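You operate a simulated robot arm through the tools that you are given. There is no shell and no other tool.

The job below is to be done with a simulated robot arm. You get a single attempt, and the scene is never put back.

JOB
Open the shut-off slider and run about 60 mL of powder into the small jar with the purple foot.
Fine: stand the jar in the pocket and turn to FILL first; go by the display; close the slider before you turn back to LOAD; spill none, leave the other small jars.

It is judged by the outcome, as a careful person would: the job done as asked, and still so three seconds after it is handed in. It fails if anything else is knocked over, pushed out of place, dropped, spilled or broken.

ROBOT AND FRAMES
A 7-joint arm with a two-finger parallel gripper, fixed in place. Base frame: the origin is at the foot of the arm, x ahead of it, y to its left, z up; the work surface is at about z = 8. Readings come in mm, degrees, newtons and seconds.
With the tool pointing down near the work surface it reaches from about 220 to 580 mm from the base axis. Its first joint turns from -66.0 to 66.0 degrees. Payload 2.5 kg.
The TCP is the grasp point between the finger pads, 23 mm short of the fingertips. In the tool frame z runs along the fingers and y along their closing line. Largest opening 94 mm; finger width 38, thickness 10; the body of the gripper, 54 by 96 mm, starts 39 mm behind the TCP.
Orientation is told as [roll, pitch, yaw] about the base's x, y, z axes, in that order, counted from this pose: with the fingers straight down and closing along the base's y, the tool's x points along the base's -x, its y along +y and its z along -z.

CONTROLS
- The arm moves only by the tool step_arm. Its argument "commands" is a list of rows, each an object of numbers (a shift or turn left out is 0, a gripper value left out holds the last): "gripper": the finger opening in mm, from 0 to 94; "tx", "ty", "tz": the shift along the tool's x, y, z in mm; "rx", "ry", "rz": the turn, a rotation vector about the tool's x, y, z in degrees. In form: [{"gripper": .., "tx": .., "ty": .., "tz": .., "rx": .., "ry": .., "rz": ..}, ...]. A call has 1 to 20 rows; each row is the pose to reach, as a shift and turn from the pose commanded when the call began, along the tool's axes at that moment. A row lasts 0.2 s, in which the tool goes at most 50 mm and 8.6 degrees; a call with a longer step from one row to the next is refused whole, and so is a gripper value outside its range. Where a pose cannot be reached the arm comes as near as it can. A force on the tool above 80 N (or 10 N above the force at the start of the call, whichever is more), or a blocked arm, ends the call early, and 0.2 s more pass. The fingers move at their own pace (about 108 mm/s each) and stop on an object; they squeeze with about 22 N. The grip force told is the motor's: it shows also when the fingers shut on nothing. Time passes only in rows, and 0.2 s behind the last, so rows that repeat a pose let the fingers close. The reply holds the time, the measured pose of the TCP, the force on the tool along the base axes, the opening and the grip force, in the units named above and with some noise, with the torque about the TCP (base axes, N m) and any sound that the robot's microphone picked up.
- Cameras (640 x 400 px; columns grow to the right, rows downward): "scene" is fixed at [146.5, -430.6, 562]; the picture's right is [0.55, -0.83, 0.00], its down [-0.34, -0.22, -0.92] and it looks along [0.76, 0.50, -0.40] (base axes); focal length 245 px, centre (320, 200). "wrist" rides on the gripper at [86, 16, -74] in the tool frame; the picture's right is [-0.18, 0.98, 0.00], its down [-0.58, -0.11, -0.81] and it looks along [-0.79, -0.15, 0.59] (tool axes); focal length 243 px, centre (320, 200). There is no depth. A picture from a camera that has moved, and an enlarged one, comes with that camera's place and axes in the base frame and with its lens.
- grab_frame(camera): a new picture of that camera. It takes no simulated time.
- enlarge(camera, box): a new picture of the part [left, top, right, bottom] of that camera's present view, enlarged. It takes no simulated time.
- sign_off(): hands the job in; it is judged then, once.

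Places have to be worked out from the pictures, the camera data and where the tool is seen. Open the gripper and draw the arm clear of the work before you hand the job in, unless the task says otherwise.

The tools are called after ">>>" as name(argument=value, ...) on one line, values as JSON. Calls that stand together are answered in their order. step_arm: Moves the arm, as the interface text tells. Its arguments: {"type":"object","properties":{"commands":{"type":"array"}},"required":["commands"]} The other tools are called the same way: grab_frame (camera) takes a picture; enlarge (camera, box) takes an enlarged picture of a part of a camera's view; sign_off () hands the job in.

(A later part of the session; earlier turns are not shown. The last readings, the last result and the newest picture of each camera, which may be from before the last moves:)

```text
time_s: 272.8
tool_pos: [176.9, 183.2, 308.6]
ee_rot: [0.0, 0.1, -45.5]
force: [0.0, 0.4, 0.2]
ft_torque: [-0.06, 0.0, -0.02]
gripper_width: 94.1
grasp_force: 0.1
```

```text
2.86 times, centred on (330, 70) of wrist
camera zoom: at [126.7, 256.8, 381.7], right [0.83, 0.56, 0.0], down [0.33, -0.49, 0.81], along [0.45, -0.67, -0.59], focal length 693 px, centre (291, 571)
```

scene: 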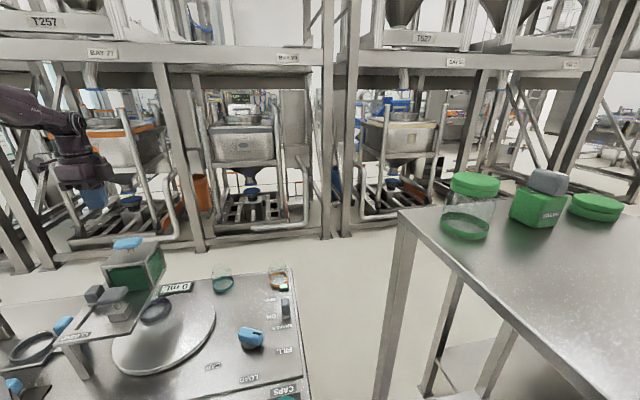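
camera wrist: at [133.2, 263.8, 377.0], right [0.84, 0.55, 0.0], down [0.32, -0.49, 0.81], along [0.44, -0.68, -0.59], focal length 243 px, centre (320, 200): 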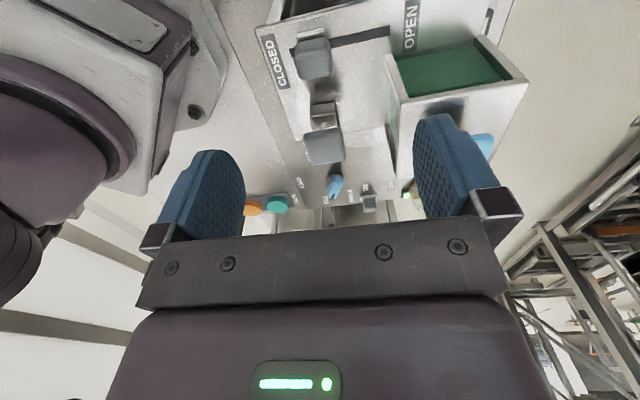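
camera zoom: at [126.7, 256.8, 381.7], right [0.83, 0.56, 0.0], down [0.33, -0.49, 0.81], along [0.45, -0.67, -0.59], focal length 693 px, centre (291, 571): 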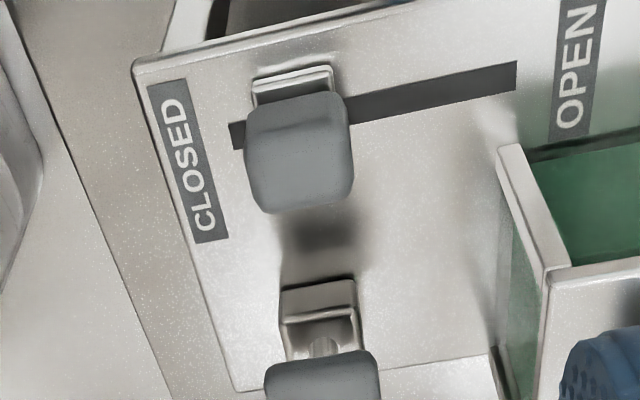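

Slider closed. I swing over at height towards the side table, staying within reach, to look at the VALVE box.

>>> step_arm(commands=[{"tx": -15, "ty": -6, "tz": -10}, {"tx": -48, "ty": -19, "tz": -25}, {"tx": -86, "ty": -34, "tz": -40}, {"tx": -124, "ty": -49, "tz": -55}, {"tx": -162, "ty": -65, "tz": -70}, {"tx": -200, "ty": -80, "tz": -85}, {"tx": -238, "ty": -95, "tz": -100, "rz": -2}, {"tx": -276, "ty": -110, "tz": -112, "rz": -4}, {"tx": -314, "ty": -125, "tz": -124, "rz": -6}, {"tx": -352, "ty": -140, "tz": -136, "rz": -8}, {"tx": -390, "ty": -155, "tz": -146, "rz": -10}, {"tx": -428, "ty": -171, "tz": -154, "rz": -10}, {"tx": -462, "ty": -184, "tz": -158, "rz": -10}, {"tx": -486, "ty": -194, "tz": -160, "rz": -10}, {"tx": -486, "ty": -194, "tz": -160, "rz": -10}])

>>> step_arm(commands=[{"ry": -5}, {"ry": -10}, {"ry": -15}, {"ry": -20}, {"ry": -25}, {"ry": -25}])

>>> grab_frame(camera="wrist")

```text
time_s: 276.0
tool_pos: [378.3, -299.0, 464.9]
ee_rot: [0.0, 0.1, -35.5]
force: [-0.2, 1.0, -0.3]
ft_torque: [0.0, -0.03, 0.01]
gripper_width: 93.8
grasp_force: 0.2
```

```text
time_s: 277.4
tool_pos: [378.5, -299.7, 468.7]
ee_rot: [0.0, -25.1, -35.4]
force: [-0.2, -0.1, 0.2]
ft_torque: [0.03, -0.02, 0.04]
gripper_width: 94.0
grasp_force: 0.1
```

```text
taken
camera wrist: at [298.4, -222.1, 496.9], right [0.71, 0.7, 0.08], down [0.09, -0.2, 0.98], along [0.7, -0.68, -0.2], focal length 243 px, centre (320, 200)
```

wrist: 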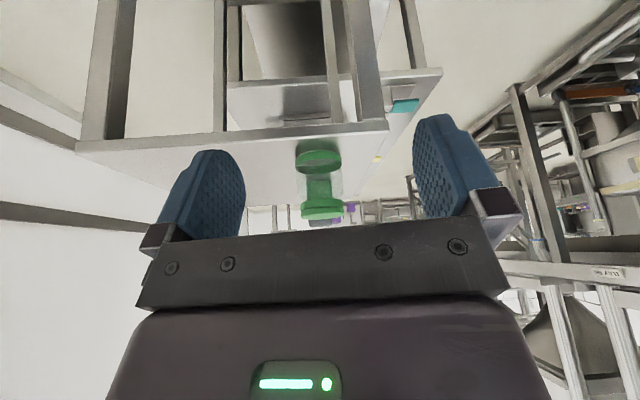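

>>> enlarge(camera="wrist", box=[270, 120, 400, 240])

>>> grab_frame(camera="scene")

```text
3.33 times, centred on (335, 180) of wrist
camera zoom: at [298.4, -222.1, 496.9], right [0.71, 0.7, 0.08], down [0.09, -0.2, 0.98], along [0.7, -0.68, -0.2], focal length 809 px, centre (270, 267)
```

zoom: 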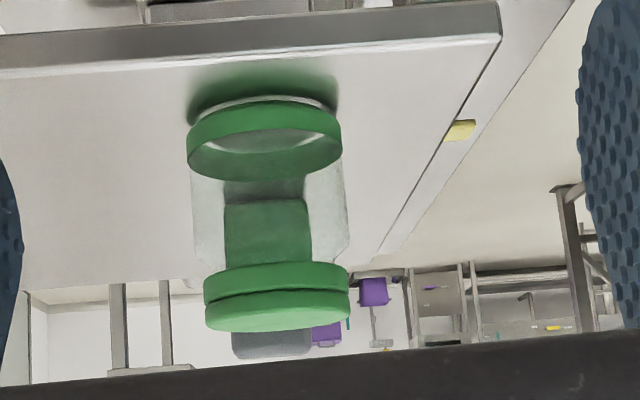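

```text
taken
```

scene: 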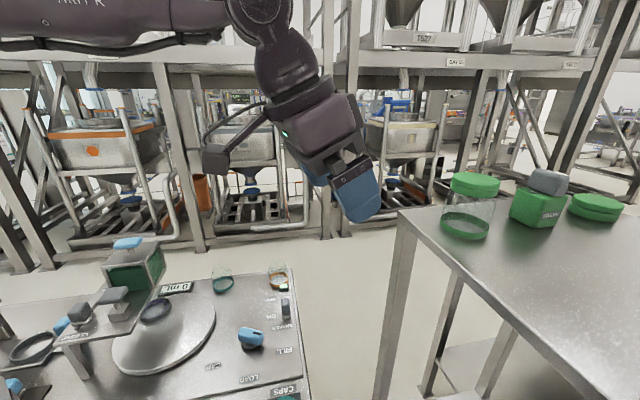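

The VALVE box stands behind a lidded jar on a separate table, out of reach and unrelated. I return to check the spout's position over the jar from a second direction, since my first line of sight could not show a radial offset.

>>> step_arm(commands=[{"ry": 5}, {"ry": 10}, {"ry": 15}, {"ry": 20}, {"ry": 25, "gripper": 0}, {"ry": 25}])

>>> step_arm(commands=[{"tx": 8, "ty": 10, "tz": 0, "rz": -5}, {"tx": 22, "ty": 28, "tz": 0, "rz": -12}, {"tx": 38, "ty": 48, "tz": 5, "rz": -19}, {"tx": 56, "ty": 70, "tz": 15, "rz": -26}, {"tx": 75, "ty": 95, "tz": 25, "rz": -33}, {"tx": 95, "ty": 121, "tz": 38, "rz": -40}, {"tx": 115, "ty": 148, "tz": 52, "rz": -47}, {"tx": 135, "ty": 176, "tz": 66, "rz": -54}, {"tx": 155, "ty": 205, "tz": 82, "rz": -61}, {"tx": 174, "ty": 234, "tz": 98, "rz": -68}, {"tx": 193, "ty": 264, "tz": 114, "rz": -75}, {"tx": 211, "ty": 294, "tz": 130, "rz": -82}, {"tx": 227, "ty": 322, "tz": 145, "rz": -89}, {"tx": 239, "ty": 344, "tz": 158, "rz": -96}, {"tx": 246, "ty": 356, "tz": 166, "rz": -103}, {"tx": 248, "ty": 359, "tz": 168, "rz": -110}, {"tx": 248, "ty": 359, "tz": 168, "rz": -115}, {"tx": 248, "ty": 359, "tz": 168, "rz": -115}])

```text
time_s: 278.8
tool_pos: [377.8, -298.1, 467.9]
ee_rot: [0.0, 0.1, -35.5]
force: [0.0, 0.6, 0.4]
ft_torque: [0.04, -0.01, 0.0]
gripper_width: 0.0
grasp_force: 22.0
```

```text
time_s: 282.6
tool_pos: [385.3, 136.4, 299.1]
ee_rot: [-0.1, -0.1, 79.6]
force: [0.0, -0.7, 0.1]
ft_torque: [-0.01, -0.02, 0.0]
gripper_width: 0.1
grasp_force: 22.2
```

Yaw 80 is reachable. I tilt and descend for the second low view.

>>> step_arm(commands=[{"tz": 35, "ry": -4}, {"tz": 75, "ry": -8}, {"tz": 115, "ry": -12}, {"tz": 155, "ry": -17}, {"tz": 190, "ry": -21}, {"tz": 212, "ry": -25}, {"tz": 212, "ry": -25}])

>>> grab_frame(camera="wrist")

>>> enlarge(camera="wrist", box=[400, 60, 600, 260])

```text
time_s: 284.2
tool_pos: [385.1, 137.4, 87.7]
ee_rot: [0.0, -25.0, 79.5]
force: [0.7, 0.0, 1.1]
ft_torque: [0.01, 0.03, -0.02]
gripper_width: 0.0
grasp_force: 22.5
```

```text
taken
camera wrist: at [348.5, 32.8, 116.7], right [-0.94, 0.34, 0.08], down [0.14, 0.16, 0.98], along [0.32, 0.93, -0.2], focal length 243 px, centre (320, 200)
```

wrist: 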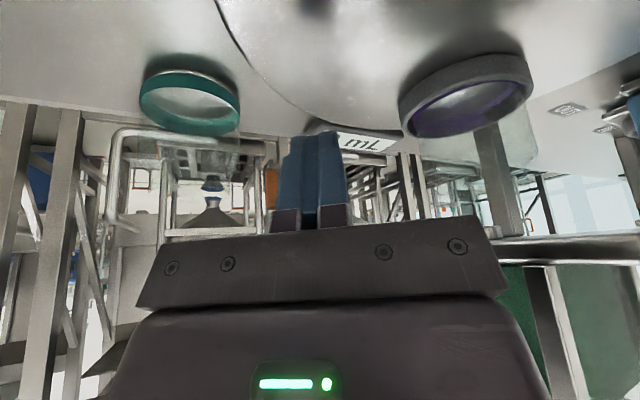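

```text
2.00 times, centred on (500, 160) of wrist
camera zoom: at [348.5, 32.8, 116.7], right [-0.94, 0.34, 0.08], down [0.14, 0.16, 0.98], along [0.32, 0.93, -0.2], focal length 485 px, centre (-40, 280)
```

zoom: 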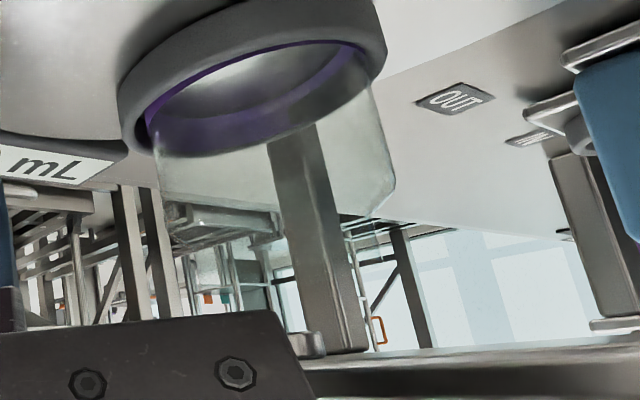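

Both lines of sight confirm the spout is above the jar. One combination I have not tried properly: shaking with the slider closed (it has now run so for a while), then switching the shaker off, and only then opening. I level the tool and rise.

>>> step_arm(commands=[{"tx": -10, "tz": -25, "ry": 5}, {"tx": -26, "tz": -62, "ry": 10}, {"tx": -44, "tz": -100, "ry": 15}, {"tx": -60, "tz": -135, "ry": 20}, {"tx": -74, "tz": -165, "ry": 25}, {"tx": -74, "tz": -165, "ry": 25}])

>>> step_arm(commands=[{"tx": -3, "ty": -10, "rz": 5}, {"tx": -6, "ty": -26, "rz": 13}, {"tx": -9, "ty": -44, "rz": 21}, {"tx": -12, "ty": -62, "rz": 29}, {"tx": -14, "ty": -80, "rz": 37}, {"tx": -17, "ty": -98, "rz": 45}, {"tx": -19, "ty": -116, "rz": 53}, {"tx": -20, "ty": -128, "rz": 61}, {"tx": -20, "ty": -138, "rz": 69}, {"tx": -18, "ty": -146, "rz": 77}, {"tx": -15, "ty": -152, "rz": 85}, {"tx": -12, "ty": -158, "rz": 93}, {"tx": -9, "ty": -162, "rz": 101}, {"tx": -5, "ty": -164, "rz": 109}, {"tx": 0, "ty": -165, "rz": 117}, {"tx": 0, "ty": -165, "rz": 124}, {"tx": 0, "ty": -165, "rz": 124}])

```text
time_s: 285.6
tool_pos: [384.9, 135.3, 268.4]
ee_rot: [0.0, 0.1, 79.5]
force: [0.3, 0.2, 1.0]
ft_torque: [-0.01, 0.04, 0.01]
gripper_width: 0.0
grasp_force: 21.4
```

```text
time_s: 289.2
tool_pos: [546.1, 105.2, 267.5]
ee_rot: [0.0, 0.0, -44.6]
force: [-0.3, -0.8, 0.3]
ft_torque: [0.02, -0.01, 0.01]
gripper_width: 0.0
grasp_force: 21.7
```

Now over to the shaker knob at ON.

>>> step_arm(commands=[{"tx": -12, "ty": -20, "tz": 5, "gripper": 54}, {"tx": -30, "ty": -48, "tz": 20}, {"tx": -48, "ty": -76, "tz": 40}, {"tx": -66, "ty": -104, "tz": 65}, {"tx": -84, "ty": -132, "tz": 90}, {"tx": -102.8, "ty": -160.8, "tz": 112}, {"tx": -102.8, "ty": -160.8, "tz": 112}])

>>> grab_frame(camera="wrist")

```text
time_s: 290.8
tool_pos: [506.7, -81.6, 156.5]
ee_rot: [0.0, -0.1, -44.5]
force: [0.2, 0.2, 0.4]
ft_torque: [0.01, 0.02, 0.01]
gripper_width: 53.8
grasp_force: 0.3
```

```text
taken
camera wrist: at [456.7, -9.7, 229.4], right [0.82, 0.57, 0.0], down [0.34, -0.48, 0.81], along [0.46, -0.66, -0.59], focal length 243 px, centre (320, 200)
```

wrist: 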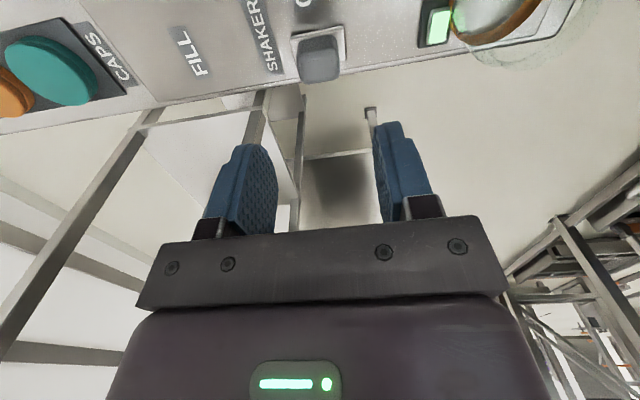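

The knob is centred; I lower, grip it and slide it to OFF, checking the lamp.

>>> step_arm(commands=[{"tz": 30}, {"tz": 65}, {"tz": 95}, {"tz": 107.5}, {"tz": 107.5}, {"tz": 107.5, "gripper": 35}, {"tz": 107.5, "gripper": 25}, {"tz": 107.5, "gripper": 25}])

>>> step_arm(commands=[{"ty": 4}, {"ty": 9}, {"ty": 14}, {"ty": 19}, {"ty": 24}, {"ty": 29}, {"ty": 34}, {"ty": 39}, {"ty": 43}, {"ty": 45}, {"ty": 45}])

>>> grab_frame(camera="wrist")

```text
time_s: 292.6
tool_pos: [508.0, -83.3, 48.5]
ee_rot: [0.1, 0.0, -44.6]
force: [0.3, -1.8, -2.4]
ft_torque: [-0.18, -0.18, -0.54]
gripper_width: 31.9
grasp_force: 45.1
```

```text
time_s: 295.0
tool_pos: [538.6, -50.0, 48.5]
ee_rot: [0.0, -0.1, -44.5]
force: [11.1, -12.4, -20.2]
ft_torque: [-0.36, -0.63, -0.54]
gripper_width: 31.5
grasp_force: 45.6
```

```text
taken
camera wrist: at [488.3, 21.5, 121.4], right [0.82, 0.57, 0.0], down [0.34, -0.48, 0.81], along [0.46, -0.66, -0.59], focal length 243 px, centre (320, 200)
```

wrist: 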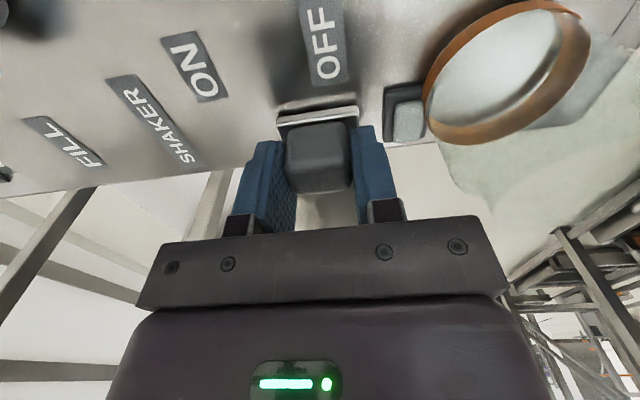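

Shaker off, lamp dark. I release, rise and travel to the slider.

>>> step_arm(commands=[{"gripper": 40}, {"gripper": 54}, {"gripper": 54}, {"tz": -20}, {"tz": -60}, {"tz": -105}, {"tz": -150}, {"tz": -200}, {"tz": -252, "gripper": 94}, {"tz": -252}])

>>> step_arm(commands=[{"tx": 12, "ty": -2, "tz": -3}, {"tx": 38, "ty": -6.6, "tz": -3}, {"tx": 68, "ty": -11.8, "tz": -3}, {"tx": 100, "ty": -17.4, "tz": -3}, {"tx": 132, "ty": -23, "tz": -3}, {"tx": 164, "ty": -28.5, "tz": -3}, {"tx": 196, "ty": -34, "tz": -3}, {"tx": 228, "ty": -39.6, "tz": -3}, {"tx": 260, "ty": -45.2, "tz": -3}, {"tx": 292, "ty": -50.8, "tz": -3}, {"tx": 324, "ty": -56.3, "tz": -3}, {"tx": 356, "ty": -61.9, "tz": -3}, {"tx": 386, "ty": -69, "tz": -3, "rz": 0.5}, {"tx": 408, "ty": -79, "tz": -3, "rz": 0.9}, {"tx": 422, "ty": -86.5, "tz": -3, "rz": 0.9}, {"tx": 422, "ty": -86.5, "tz": -3, "rz": 0.9}])

>>> grab_frame(camera="wrist")

```text
refused: row 9 steps farther than a row can; nothing moved
```

```text
time_s: 296.8
tool_pos: [378.2, 54.4, 57.5]
ee_rot: [1.3, -2.8, -47.4]
force: [2.3, -2.9, 0.6]
ft_torque: [0.31, 0.2, 0.07]
gripper_width: 24.9
grasp_force: 0.1
stopped in row 8: the force on the tool passed its limit at 111 N (the readings are from after the stop); the commanded pose is now the measured one
```

```text
taken
camera wrist: at [327.6, 131.4, 127.0], right [0.85, 0.53, 0.03], down [0.27, -0.49, 0.83], along [0.46, -0.69, -0.56], focal length 243 px, centre (320, 200)
```

wrist: 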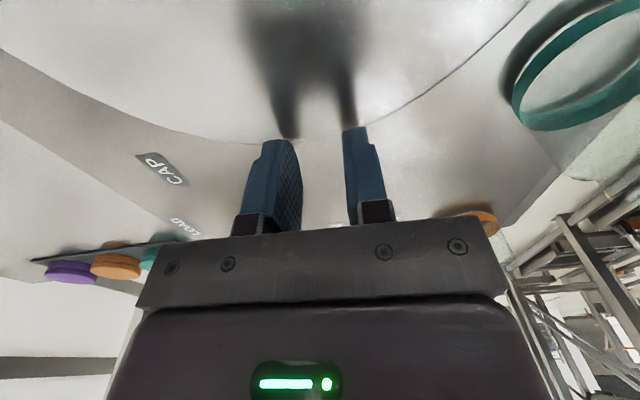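

That was a mistake: the first call was refused, so the second ran at low height. The arm stopped at 111 N. I check the scene at once for what was touched.

>>> grab_frame(camera="scene")

>>> enlarge(camera="scene", box=[80, 230, 320, 390])

>>> enlarge(camera="scene", box=[120, 240, 240, 330])

```text
taken
```

scene: 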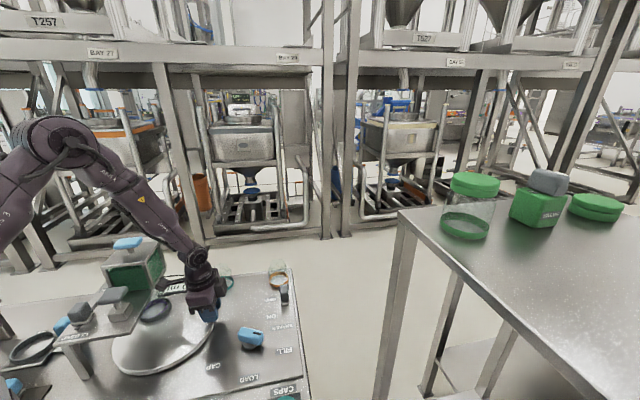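

```text
2.50 times, centred on (200, 310) of scene
camera zoom: at [146.5, -430.6, 562.0], right [0.55, -0.83, 0.0], down [-0.34, -0.22, -0.92], along [0.76, 0.5, -0.4], focal length 613 px, centre (620, -75)
```

zoom: 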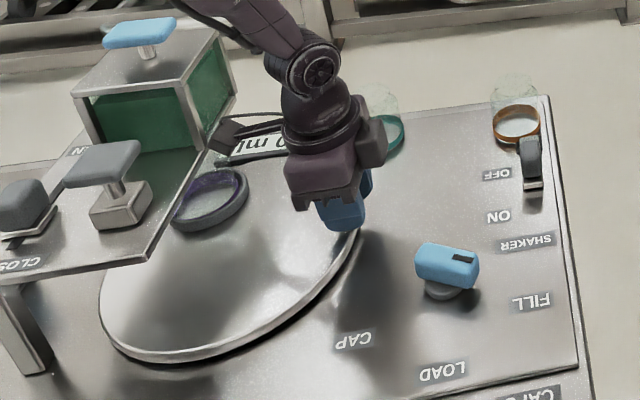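

```text
4.44 times, centred on (180, 285) of scene
camera zoom: at [146.5, -430.6, 562.0], right [0.55, -0.83, 0.0], down [-0.34, -0.22, -0.92], along [0.76, 0.5, -0.4], focal length 1090 px, centre (942, -178)
```

zoom: 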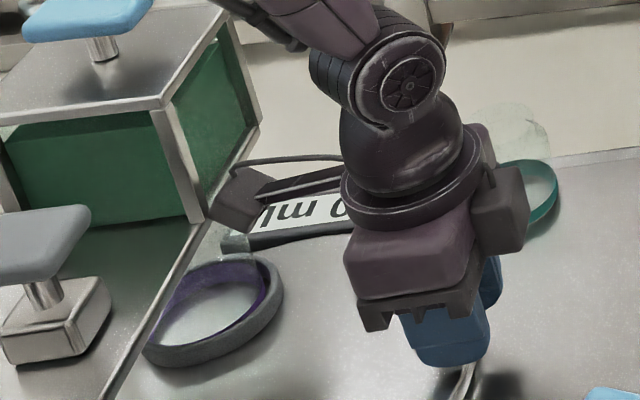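

Everything still stands: jar in the pocket, the other jars, dial and display; the camera bracket seems to have met the hopper plate's edge. I back away from it first, then rise straight up.

>>> step_arm(commands=[{"tx": -8, "tz": 0}, {"tx": -20, "tz": 0}, {"tx": -30, "tz": -5}, {"tx": -32, "tz": -30}, {"tx": -32, "tz": -70}, {"tx": -32, "tz": -110}, {"tx": -32, "tz": -150}, {"tx": -32, "tz": -190}, {"tx": -32, "tz": -230}, {"tx": -32, "tz": -230}])

>>> grab_frame(camera="wrist")

>>> enlarge(camera="scene", box=[80, 230, 320, 390])

```text
time_s: 299.0
tool_pos: [388.8, 36.9, 288.7]
ee_rot: [1.4, -2.6, -47.2]
force: [-0.2, -0.2, 0.0]
ft_torque: [0.01, 0.0, 0.01]
gripper_width: 25.0
grasp_force: 0.1
```

```text
taken
camera wrist: at [337.3, 112.5, 358.1], right [0.85, 0.53, 0.03], down [0.27, -0.49, 0.83], along [0.46, -0.69, -0.56], focal length 243 px, centre (320, 200)
```

wrist: 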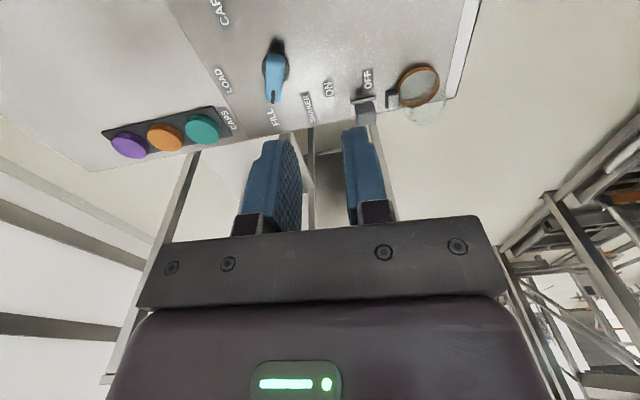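

```text
2.50 times, centred on (200, 310) of scene
camera zoom: at [146.5, -430.6, 562.0], right [0.55, -0.83, 0.0], down [-0.34, -0.22, -0.92], along [0.76, 0.5, -0.4], focal length 613 px, centre (620, -75)
```

zoom: 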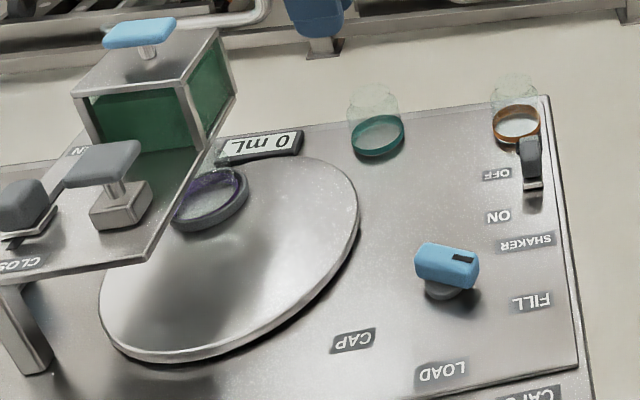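

The jar looks different in the ring now; I zoom in on it.

>>> enlarge(camera="scene", box=[130, 270, 190, 330])

>>> enlarge(camera="scene", box=[80, 230, 240, 330])

```text
6.67 times, centred on (160, 300) of scene
camera zoom: at [146.5, -430.6, 562.0], right [0.55, -0.83, 0.0], down [-0.34, -0.22, -0.92], along [0.76, 0.5, -0.4], focal length 1635 px, centre (1387, -467)
```

zoom: 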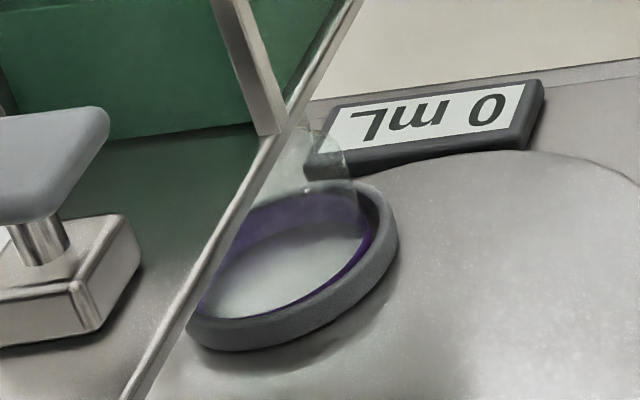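

```text
4.00 times, centred on (160, 280) of scene
camera zoom: at [146.5, -430.6, 562.0], right [0.55, -0.83, 0.0], down [-0.34, -0.22, -0.92], along [0.76, 0.5, -0.4], focal length 981 px, centre (960, -120)
```

zoom: 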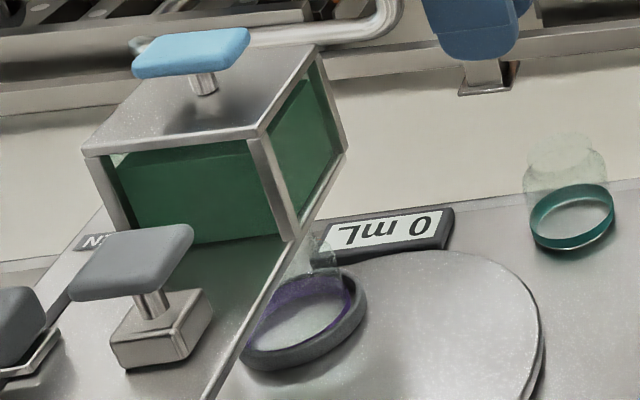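

No harm done: the jar stands in the ring as before, shaker knob at OFF, slider closed. From now on I will issue motions one at a time. I straighten the tool and travel at z ≈ 305 to above the slider knob.

>>> step_arm(commands=[{"tx": 5, "ty": -1, "tz": -16, "rx": 0.7, "ry": 1.3, "rz": -0.9}, {"tx": 25, "ty": -5, "tz": -16, "rx": 1.4, "ry": 2.6, "rz": -1.8}, {"tx": 52, "ty": -11, "tz": -16, "rx": 1.4, "ry": 2.6, "rz": -1.8}, {"tx": 80, "ty": -18, "tz": -16, "rx": 1.4, "ry": 2.6, "rz": -1.8}, {"tx": 108, "ty": -24, "tz": -16, "rx": 1.4, "ry": 2.6, "rz": -1.8}, {"tx": 136, "ty": -30, "tz": -16, "rx": 1.4, "ry": 2.6, "rz": -1.8}, {"tx": 164, "ty": -36, "tz": -16, "rx": 1.4, "ry": 2.6, "rz": -1.8}, {"tx": 192, "ty": -42, "tz": -16, "rx": 1.4, "ry": 2.6, "rz": -1.8}, {"tx": 220, "ty": -48, "tz": -16, "rx": 1.4, "ry": 2.6, "rz": -1.8, "gripper": 94}, {"tx": 240, "ty": -53, "tz": -16, "rx": 1.4, "ry": 2.6, "rz": -1.8}, {"tx": 251.6, "ty": -55.4, "tz": -16, "rx": 1.4, "ry": 2.6, "rz": -1.8}, {"tx": 251.6, "ty": -55.4, "tz": -16, "rx": 1.4, "ry": 2.6, "rz": -1.8}])

>>> grab_frame(camera="wrist")

```text
time_s: 301.6
tool_pos: [175.6, 183.5, 291.5]
ee_rot: [0.0, -0.1, -45.4]
force: [0.4, 0.0, -0.2]
ft_torque: [0.03, 0.02, -0.01]
gripper_width: 94.0
grasp_force: 0.2
```

```text
taken
camera wrist: at [126.4, 256.9, 364.4], right [0.83, 0.56, 0.0], down [0.33, -0.49, 0.81], along [0.45, -0.67, -0.59], focal length 243 px, centre (320, 200)
```

wrist: 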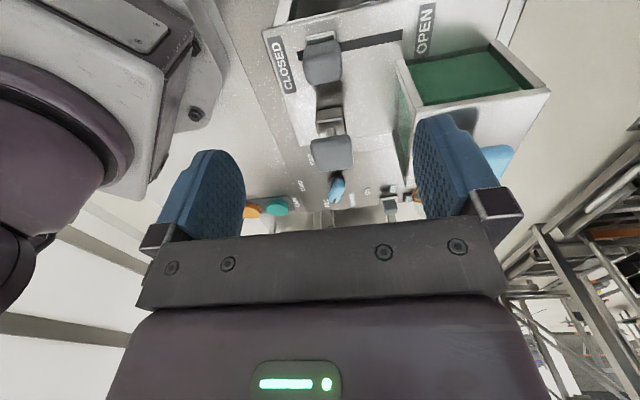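

I descend and grip the knob.

>>> step_arm(commands=[{"ty": 0.8, "tz": 25}, {"ty": 0.8, "tz": 60}, {"ty": 0.8, "tz": 95}, {"ty": 0.8, "tz": 115}, {"ty": 0.8, "tz": 123.5}, {"ty": 0.8, "tz": 123.5}, {"ty": 0.8, "tz": 123.5, "gripper": 60}, {"ty": 0.8, "tz": 123.5, "gripper": 30}, {"ty": 0.8, "tz": 123.5, "gripper": 20}, {"ty": 0.8, "tz": 123.5, "gripper": 20}])

>>> enlarge(camera="scene", box=[80, 230, 240, 330])

```text
time_s: 303.8
tool_pos: [176.7, 184.7, 169.0]
ee_rot: [-0.1, 0.0, -45.2]
force: [2.4, 1.8, -8.8]
ft_torque: [0.09, -0.06, 0.54]
gripper_width: 31.5
grasp_force: 44.8
```

```text
4.00 times, centred on (160, 280) of scene
camera zoom: at [146.5, -430.6, 562.0], right [0.55, -0.83, 0.0], down [-0.34, -0.22, -0.92], along [0.76, 0.5, -0.4], focal length 981 px, centre (960, -120)
```

zoom: 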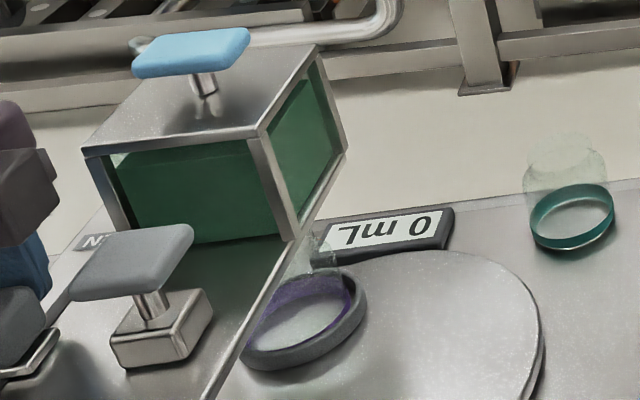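

Shaker off, slider closed, display 0 mL. I open steadily to about 24 mm and read the display.

>>> step_arm(commands=[{"ty": 4}, {"ty": 10}, {"ty": 17}, {"ty": 24}])

>>> enlarge(camera="scene", box=[80, 230, 240, 330])

```text
time_s: 304.8
tool_pos: [195.0, 200.2, 167.7]
ee_rot: [0.1, -0.1, -45.4]
force: [3.9, -5.4, -0.4]
ft_torque: [0.05, 0.32, 0.56]
gripper_width: 31.8
grasp_force: 45.2
```

```text
4.00 times, centred on (160, 280) of scene
camera zoom: at [146.5, -430.6, 562.0], right [0.55, -0.83, 0.0], down [-0.34, -0.22, -0.92], along [0.76, 0.5, -0.4], focal length 981 px, centre (960, -120)
```

zoom: 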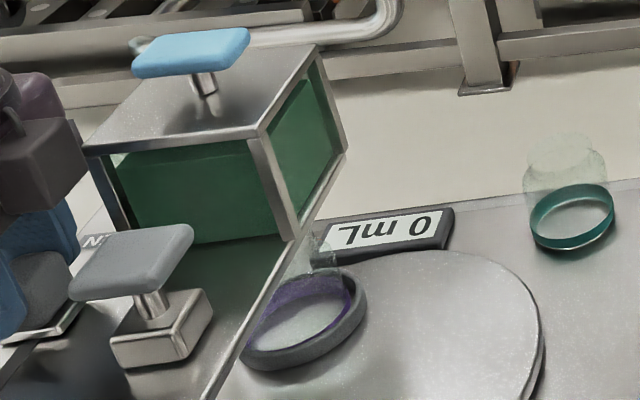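

>>> step_arm(commands=[{"ty": 6}, {"ty": 13}, {"ty": 20}, {"ty": 25}, {"ty": 25}, {"ty": 25}])

>>> enlarge(camera="scene", box=[80, 230, 240, 330])

```text
time_s: 306.2
tool_pos: [212.2, 217.8, 168.9]
ee_rot: [0.0, -0.1, -45.4]
force: [5.5, -4.2, -2.9]
ft_torque: [0.12, -0.03, 0.55]
gripper_width: 31.5
grasp_force: 44.9
```

```text
4.00 times, centred on (160, 280) of scene
camera zoom: at [146.5, -430.6, 562.0], right [0.55, -0.83, 0.0], down [-0.34, -0.22, -0.92], along [0.76, 0.5, -0.4], focal length 981 px, centre (960, -120)
```

zoom: 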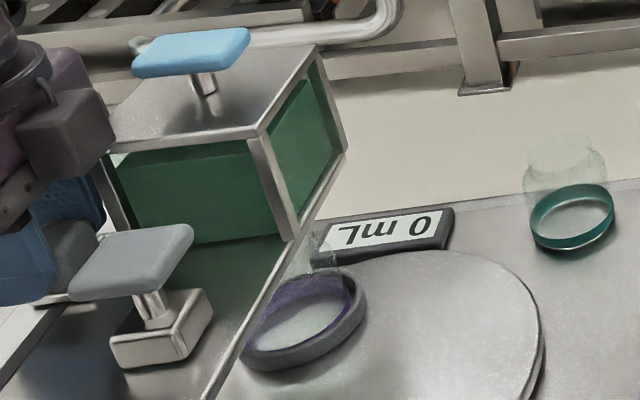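

No flow in this order either. One more harmless idea: the blue-capped post on the hopper might be a stirring rod, which can be tested by pressing gently from above. I set the slider back to about half open and release it.

>>> step_arm(commands=[{"ty": -6}, {"ty": -13}, {"ty": -20}, {"ty": -25}, {"ty": -25, "gripper": 45}, {"ty": -25, "gripper": 70}, {"ty": -25, "tz": -20, "gripper": 80}, {"ty": -25, "tz": -60}, {"ty": -25, "tz": -105}, {"ty": -25, "tz": -150}])

>>> enlarge(camera="scene", box=[80, 230, 240, 330])

```text
time_s: 308.4
tool_pos: [192.1, 201.1, 318.6]
ee_rot: [0.0, -0.1, -45.4]
force: [-0.2, 0.1, -0.4]
ft_torque: [0.0, -0.02, 0.02]
gripper_width: 80.4
grasp_force: 0.1
```

```text
4.00 times, centred on (160, 280) of scene
camera zoom: at [146.5, -430.6, 562.0], right [0.55, -0.83, 0.0], down [-0.34, -0.22, -0.92], along [0.76, 0.5, -0.4], focal length 981 px, centre (960, -120)
```

zoom: 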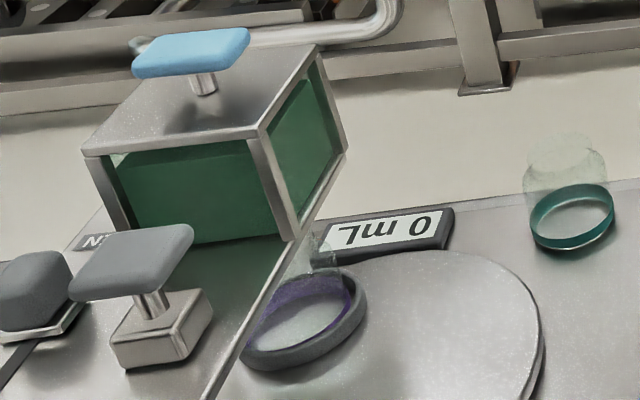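

I close the fingers and move above the blue cap at about (303, 211).

>>> step_arm(commands=[{"tx": -10, "ty": 12, "gripper": 40}, {"tx": -26, "ty": 31, "gripper": 0}, {"tx": -42, "ty": 51, "tz": 0}, {"tx": -58, "ty": 70, "tz": 6}, {"tx": -70.8, "ty": 85.9, "tz": 14}, {"tx": -70.8, "ty": 85.9, "tz": 18}, {"tx": -70.8, "ty": 85.9, "tz": 18}])

>>> grab_frame(camera="wrist")

>>> enlarge(camera="scene", box=[80, 200, 240, 300])

```text
time_s: 310.0
tool_pos: [304.3, 210.9, 300.3]
ee_rot: [0.0, -0.1, -45.5]
force: [-0.3, -0.6, -0.6]
ft_torque: [0.03, -0.04, -0.03]
gripper_width: 0.0
grasp_force: 21.8
```

```text
taken
camera wrist: at [255.0, 283.9, 373.0], right [0.83, 0.56, 0.0], down [0.33, -0.49, 0.81], along [0.45, -0.67, -0.59], focal length 243 px, centre (320, 200)
```

wrist: 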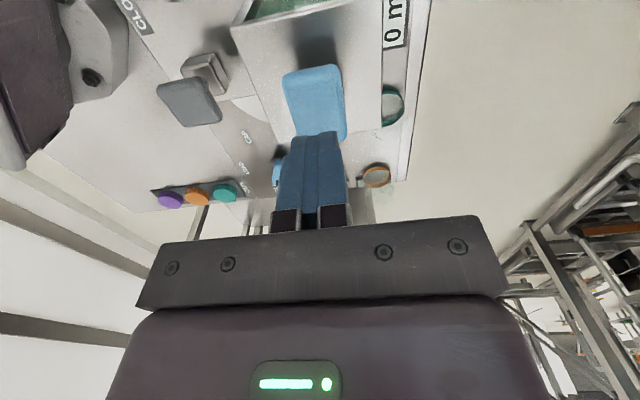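

```text
4.00 times, centred on (160, 250) of scene
camera zoom: at [146.5, -430.6, 562.0], right [0.55, -0.83, 0.0], down [-0.34, -0.22, -0.92], along [0.76, 0.5, -0.4], focal length 981 px, centre (960, 0)
```

zoom: 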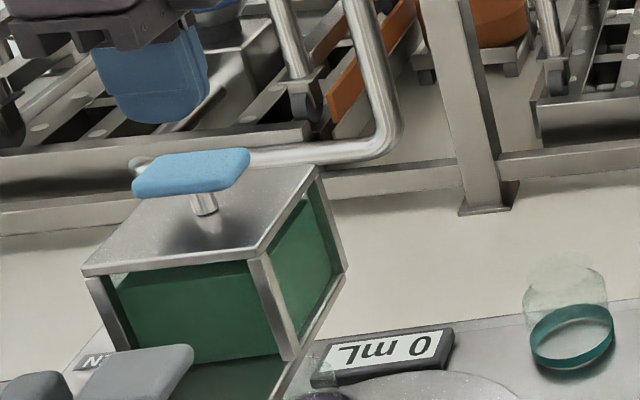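

The cap is right below the fingertips. I lower to just above it, then press in small steps watching the force.

>>> step_arm(commands=[{"tx": 4, "ty": -2, "tz": 8}, {"tx": 4, "ty": -2, "tz": 16}, {"tx": 4, "ty": -2, "tz": 22}, {"tx": 4, "ty": -2, "tz": 25}, {"tx": 4, "ty": -2, "tz": 25}])

```text
time_s: 311.2
tool_pos: [300.6, 211.8, 274.3]
ee_rot: [-0.1, -0.2, -45.5]
force: [-0.3, -0.2, 0.0]
ft_torque: [-0.03, -0.02, 0.0]
gripper_width: 0.0
grasp_force: 21.8
```

>>> step_arm(commands=[{"tz": 1}, {"tz": 2}, {"tz": 3}, {"tz": 4}, {"tz": 4}])

```text
time_s: 312.4
tool_pos: [300.1, 211.0, 270.7]
ee_rot: [-0.2, -0.1, -45.4]
force: [1.3, 0.0, 0.6]
ft_torque: [0.01, -0.05, 0.01]
gripper_width: 0.1
grasp_force: 21.6
```

No contact yet at tip height 248. I continue in 1 mm steps.

>>> step_arm(commands=[{"tz": 1}, {"tz": 2}, {"tz": 3}, {"tz": 3}])

```text
time_s: 313.4
tool_pos: [300.5, 212.5, 268.8]
ee_rot: [0.0, 0.0, -45.4]
force: [1.4, 0.2, 1.3]
ft_torque: [0.03, -0.01, 0.01]
gripper_width: 0.0
grasp_force: 21.8
```

>>> step_arm(commands=[{"tz": 1.5}, {"tz": 3}, {"tz": 4}, {"tz": 4}])

>>> enlarge(camera="scene", box=[80, 210, 220, 310])

```text
time_s: 314.4
tool_pos: [301.3, 213.1, 263.8]
ee_rot: [-0.1, 0.0, -45.3]
force: [-0.8, 0.8, 2.5]
ft_torque: [0.04, 0.06, 0.01]
gripper_width: 0.1
grasp_force: 21.9
```

```text
4.00 times, centred on (150, 260) of scene
camera zoom: at [146.5, -430.6, 562.0], right [0.55, -0.83, 0.0], down [-0.34, -0.22, -0.92], along [0.76, 0.5, -0.4], focal length 981 px, centre (1000, -40)
```

zoom: 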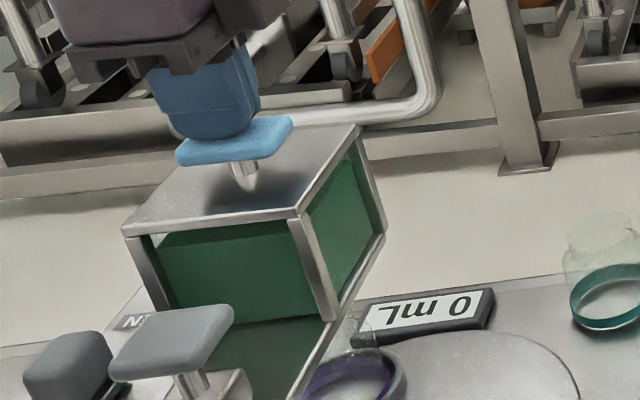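

The cap moves down under only 2.5 N: it is a movable plunger, evidently for breaking up the powder. I press further in small steps, watching the display.

>>> step_arm(commands=[{"tz": 1.5}, {"tz": 3}, {"tz": 5}])

>>> enlarge(camera="scene", box=[80, 210, 220, 310])

```text
time_s: 315.2
tool_pos: [301.4, 213.0, 259.6]
ee_rot: [-0.1, -0.2, -45.3]
force: [-0.1, -1.1, 5.1]
ft_torque: [0.04, 0.08, 0.05]
gripper_width: 0.0
grasp_force: 22.4
heard: click
```

```text
4.00 times, centred on (150, 260) of scene
camera zoom: at [146.5, -430.6, 562.0], right [0.55, -0.83, 0.0], down [-0.34, -0.22, -0.92], along [0.76, 0.5, -0.4], focal length 981 px, centre (1000, -40)
```

zoom: 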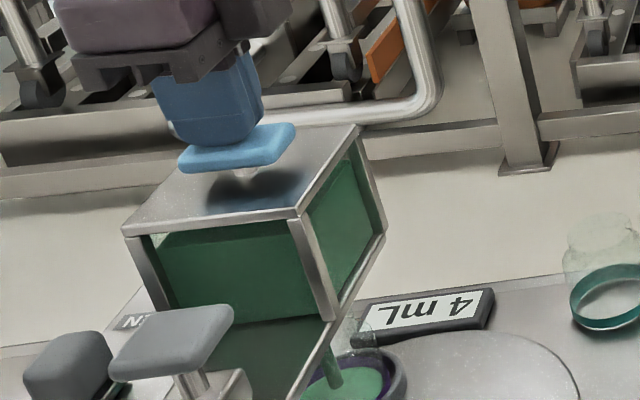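

A click, green powder runs and the display shows 4 mL: the blue plunger starts the flow. I go straight back to the slider knob to control it.

>>> step_arm(commands=[{"tz": -25}, {"tz": -28, "tx": 22, "ty": -28}, {"tz": -28, "tx": 45, "ty": -57, "gripper": 64}, {"tz": -28, "tx": 66.6, "ty": -84.4, "gripper": 64}, {"tz": 20, "tx": 66.6, "ty": -84.4}, {"tz": 66, "tx": 66.6, "ty": -84.4}, {"tz": 92, "tx": 66.6, "ty": -84.4}, {"tz": 92, "tx": 66.6, "ty": -84.4, "gripper": 40}, {"tz": 92, "tx": 66.6, "ty": -84.4, "gripper": 20}])

>>> enlarge(camera="scene", box=[80, 230, 240, 330])

```text
time_s: 317.2
tool_pos: [194.0, 200.8, 166.5]
ee_rot: [0.0, -0.1, -45.3]
force: [0.1, 0.4, -7.4]
ft_torque: [0.09, -0.42, 0.26]
gripper_width: 31.4
grasp_force: 44.6
```

```text
4.00 times, centred on (160, 280) of scene
camera zoom: at [146.5, -430.6, 562.0], right [0.55, -0.83, 0.0], down [-0.34, -0.22, -0.92], along [0.76, 0.5, -0.4], focal length 981 px, centre (960, -120)
```

zoom: 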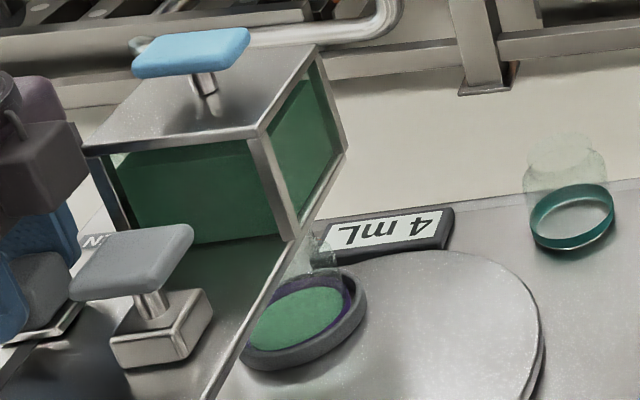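

The flow stopped as soon as the plunger sprang back: 4 mL, nothing spilled. So the plunger must be held down, and slider opening sets the rate. I reduce the slider to about 13 mm for finer control and release it there.

>>> step_arm(commands=[{"ty": -4}, {"ty": -9}, {"ty": -12}, {"ty": -12, "gripper": 45}, {"ty": -12, "gripper": 64}, {"ty": -12, "tz": -30}, {"ty": -12, "tz": -75}, {"ty": -12, "tz": -120}])

>>> enlarge(camera="scene", box=[45, 230, 205, 330])

```text
time_s: 319.0
tool_pos: [185.5, 191.2, 289.3]
ee_rot: [-0.1, 0.0, -45.4]
force: [-0.3, 0.8, 0.3]
ft_torque: [-0.01, 0.01, 0.03]
gripper_width: 63.7
grasp_force: 0.1
```

```text
4.00 times, centred on (125, 280) of scene
camera zoom: at [146.5, -430.6, 562.0], right [0.55, -0.83, 0.0], down [-0.34, -0.22, -0.92], along [0.76, 0.5, -0.4], focal length 981 px, centre (1100, -120)
```

zoom: 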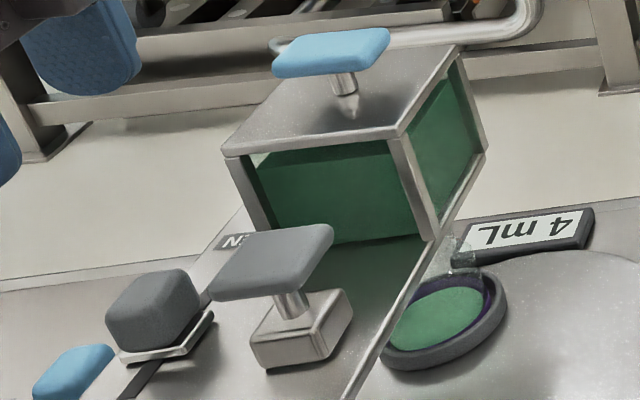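

Display 4 mL, slider about 13 mm open. I return above the plunger with closed fingers.

>>> step_arm(commands=[{"tx": -8, "ty": 12, "tz": -10, "gripper": 30}, {"tx": -24, "ty": 36, "tz": -12, "gripper": 0}, {"tx": -42, "ty": 62, "tz": -12}, {"tx": -58, "ty": 86, "tz": -8}, {"tx": -66, "ty": 97.5, "tz": 0}, {"tx": -66, "ty": 97.5, "tz": 12}, {"tx": -66, "ty": 97.5, "tz": 18}, {"tx": -66, "ty": 97.5, "tz": 18}])

>>> enlarge(camera="scene", box=[80, 210, 240, 310])

```text
time_s: 320.8
tool_pos: [300.4, 214.2, 269.3]
ee_rot: [0.0, -0.1, -45.4]
force: [0.6, -0.2, 1.1]
ft_torque: [0.01, -0.04, -0.05]
gripper_width: 0.0
grasp_force: 22.1
```

```text
4.00 times, centred on (160, 260) of scene
camera zoom: at [146.5, -430.6, 562.0], right [0.55, -0.83, 0.0], down [-0.34, -0.22, -0.92], along [0.76, 0.5, -0.4], focal length 981 px, centre (960, -40)
```

zoom: 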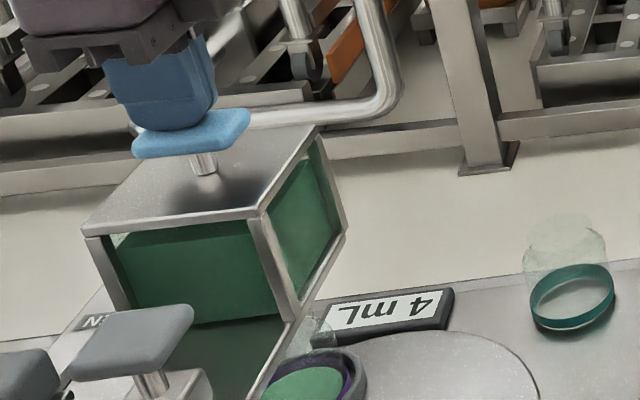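

In contact. I give one short press pulse (down about 10 mm, then back up) and read how much runs.

>>> step_arm(commands=[{"tz": 5}, {"tz": 10}, {"tz": 10}, {"tz": 0}])

>>> enlarge(camera="scene", box=[80, 210, 240, 330])

```text
time_s: 321.8
tool_pos: [300.7, 213.2, 268.3]
ee_rot: [-0.1, 0.0, -45.5]
force: [0.8, 0.0, 1.0]
ft_torque: [0.0, -0.03, 0.01]
gripper_width: 0.1
grasp_force: 21.8
heard: click
```

```text
3.33 times, centred on (160, 270) of scene
camera zoom: at [146.5, -430.6, 562.0], right [0.55, -0.83, 0.0], down [-0.34, -0.22, -0.92], along [0.76, 0.5, -0.4], focal length 817 px, centre (853, -33)
```

zoom: 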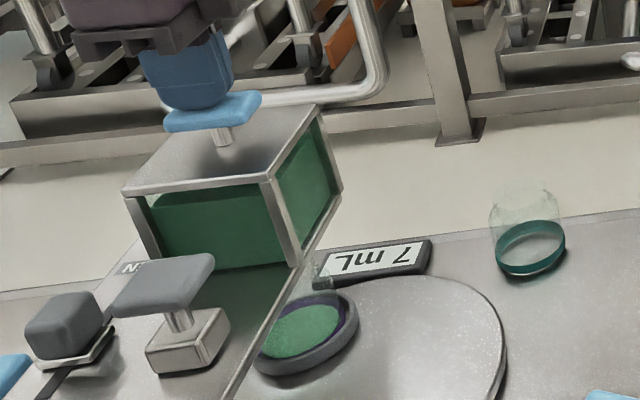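

+3 mL for a short pulse. Now a longer press of about 1.6 s to measure the rate.

>>> step_arm(commands=[{"tz": 5}, {"tz": 10}, {"tz": 10}, {"tz": 10}, {"tz": 10}, {"tz": 10}, {"tz": 10}, {"tz": 10}, {"tz": 0}])

>>> enlarge(camera="scene", box=[80, 210, 240, 330])

```text
time_s: 323.8
tool_pos: [300.8, 212.9, 269.8]
ee_rot: [0.0, -0.2, -45.4]
force: [-0.2, -0.6, 1.5]
ft_torque: [0.01, 0.03, 0.0]
gripper_width: 0.0
grasp_force: 22.2
heard: click
```

```text
3.33 times, centred on (160, 270) of scene
camera zoom: at [146.5, -430.6, 562.0], right [0.55, -0.83, 0.0], down [-0.34, -0.22, -0.92], along [0.76, 0.5, -0.4], focal length 817 px, centre (853, -33)
```

zoom: 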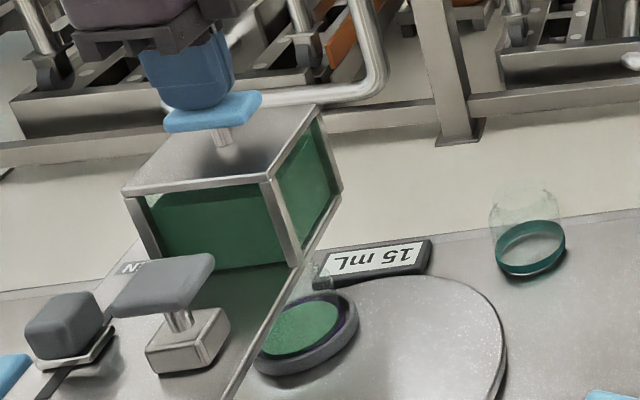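

15 mL: about 6 mL per second at this opening. I hold for about 3.4 s.

>>> step_arm(commands=[{"tz": 5}, {"tz": 10}, {"tz": 10}, {"tz": 10}, {"tz": 10}, {"tz": 10}, {"tz": 10}, {"tz": 10}, {"tz": 10}, {"tz": 10}, {"tz": 10}, {"tz": 10}, {"tz": 10}, {"tz": 10}, {"tz": 10}, {"tz": 10}, {"tz": 10}, {"tz": 0}])

>>> enlarge(camera="scene", box=[80, 210, 240, 330])

```text
time_s: 327.6
tool_pos: [300.5, 213.7, 268.3]
ee_rot: [-0.1, 0.0, -45.4]
force: [-0.5, 1.3, 1.4]
ft_torque: [0.01, 0.05, 0.0]
gripper_width: 0.0
grasp_force: 21.9
heard: click
```

```text
3.33 times, centred on (160, 270) of scene
camera zoom: at [146.5, -430.6, 562.0], right [0.55, -0.83, 0.0], down [-0.34, -0.22, -0.92], along [0.76, 0.5, -0.4], focal length 817 px, centre (853, -33)
```

zoom: 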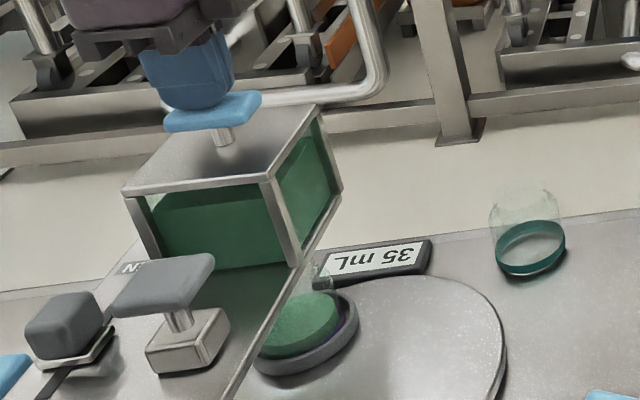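

35 mL, so about 1.3 mL per row. 25 mL remain: I hold for 14 rows first.

>>> step_arm(commands=[{"tz": 5}, {"tz": 10}, {"tz": 10}, {"tz": 10}, {"tz": 10}, {"tz": 10}, {"tz": 10}, {"tz": 10}, {"tz": 10}, {"tz": 10}, {"tz": 10}, {"tz": 10}, {"tz": 10}, {"tz": 10}, {"tz": 10}, {"tz": 0}])

>>> enlarge(camera="scene", box=[80, 210, 240, 330])

```text
time_s: 331.0
tool_pos: [299.9, 213.8, 268.8]
ee_rot: [-0.2, 0.0, -45.4]
force: [0.1, -0.4, 0.3]
ft_torque: [0.04, -0.03, -0.04]
gripper_width: 0.0
grasp_force: 21.8
heard: click
```

```text
3.33 times, centred on (160, 270) of scene
camera zoom: at [146.5, -430.6, 562.0], right [0.55, -0.83, 0.0], down [-0.34, -0.22, -0.92], along [0.76, 0.5, -0.4], focal length 817 px, centre (853, -33)
```

zoom: 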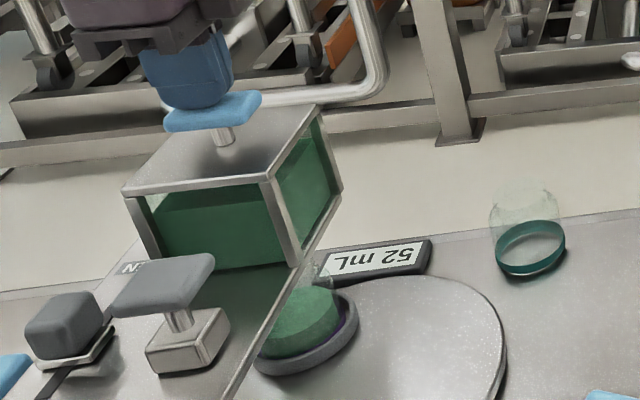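

52 mL. Eight more: I hold for six rows.

>>> step_arm(commands=[{"tz": 5}, {"tz": 10}, {"tz": 10}, {"tz": 10}, {"tz": 10}, {"tz": 10}, {"tz": 10}, {"tz": 0}])

>>> enlarge(camera="scene", box=[140, 260, 220, 320])

```text
time_s: 332.8
tool_pos: [300.1, 213.9, 269.3]
ee_rot: [-0.2, -0.2, -45.3]
force: [-0.7, 0.2, 1.2]
ft_torque: [0.01, 0.01, 0.0]
gripper_width: 0.0
grasp_force: 22.2
heard: click
```

```text
6.67 times, centred on (180, 290) of scene
camera zoom: at [146.5, -430.6, 562.0], right [0.55, -0.83, 0.0], down [-0.34, -0.22, -0.92], along [0.76, 0.5, -0.4], focal length 1635 px, centre (1253, -400)
```

zoom: 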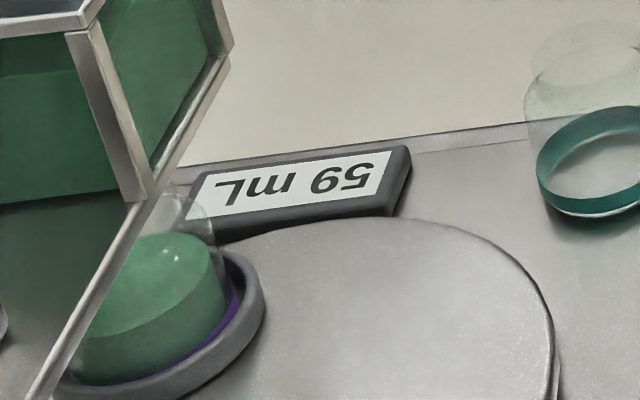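

The display should read 59 or so; I zoom in to read it for certain.

>>> enlarge(camera="scene", box=[160, 275, 195, 300])

```text
16.00 times, centred on (178, 288) of scene
camera zoom: at [146.5, -430.6, 562.0], right [0.55, -0.83, 0.0], down [-0.34, -0.22, -0.92], along [0.76, 0.5, -0.4], focal length 3924 px, centre (2600, -1200)
```

zoom: 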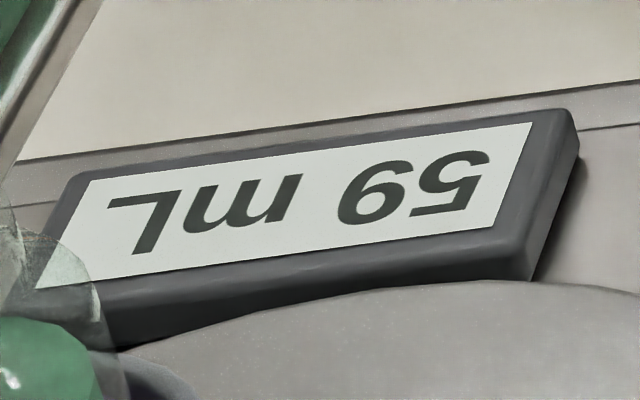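

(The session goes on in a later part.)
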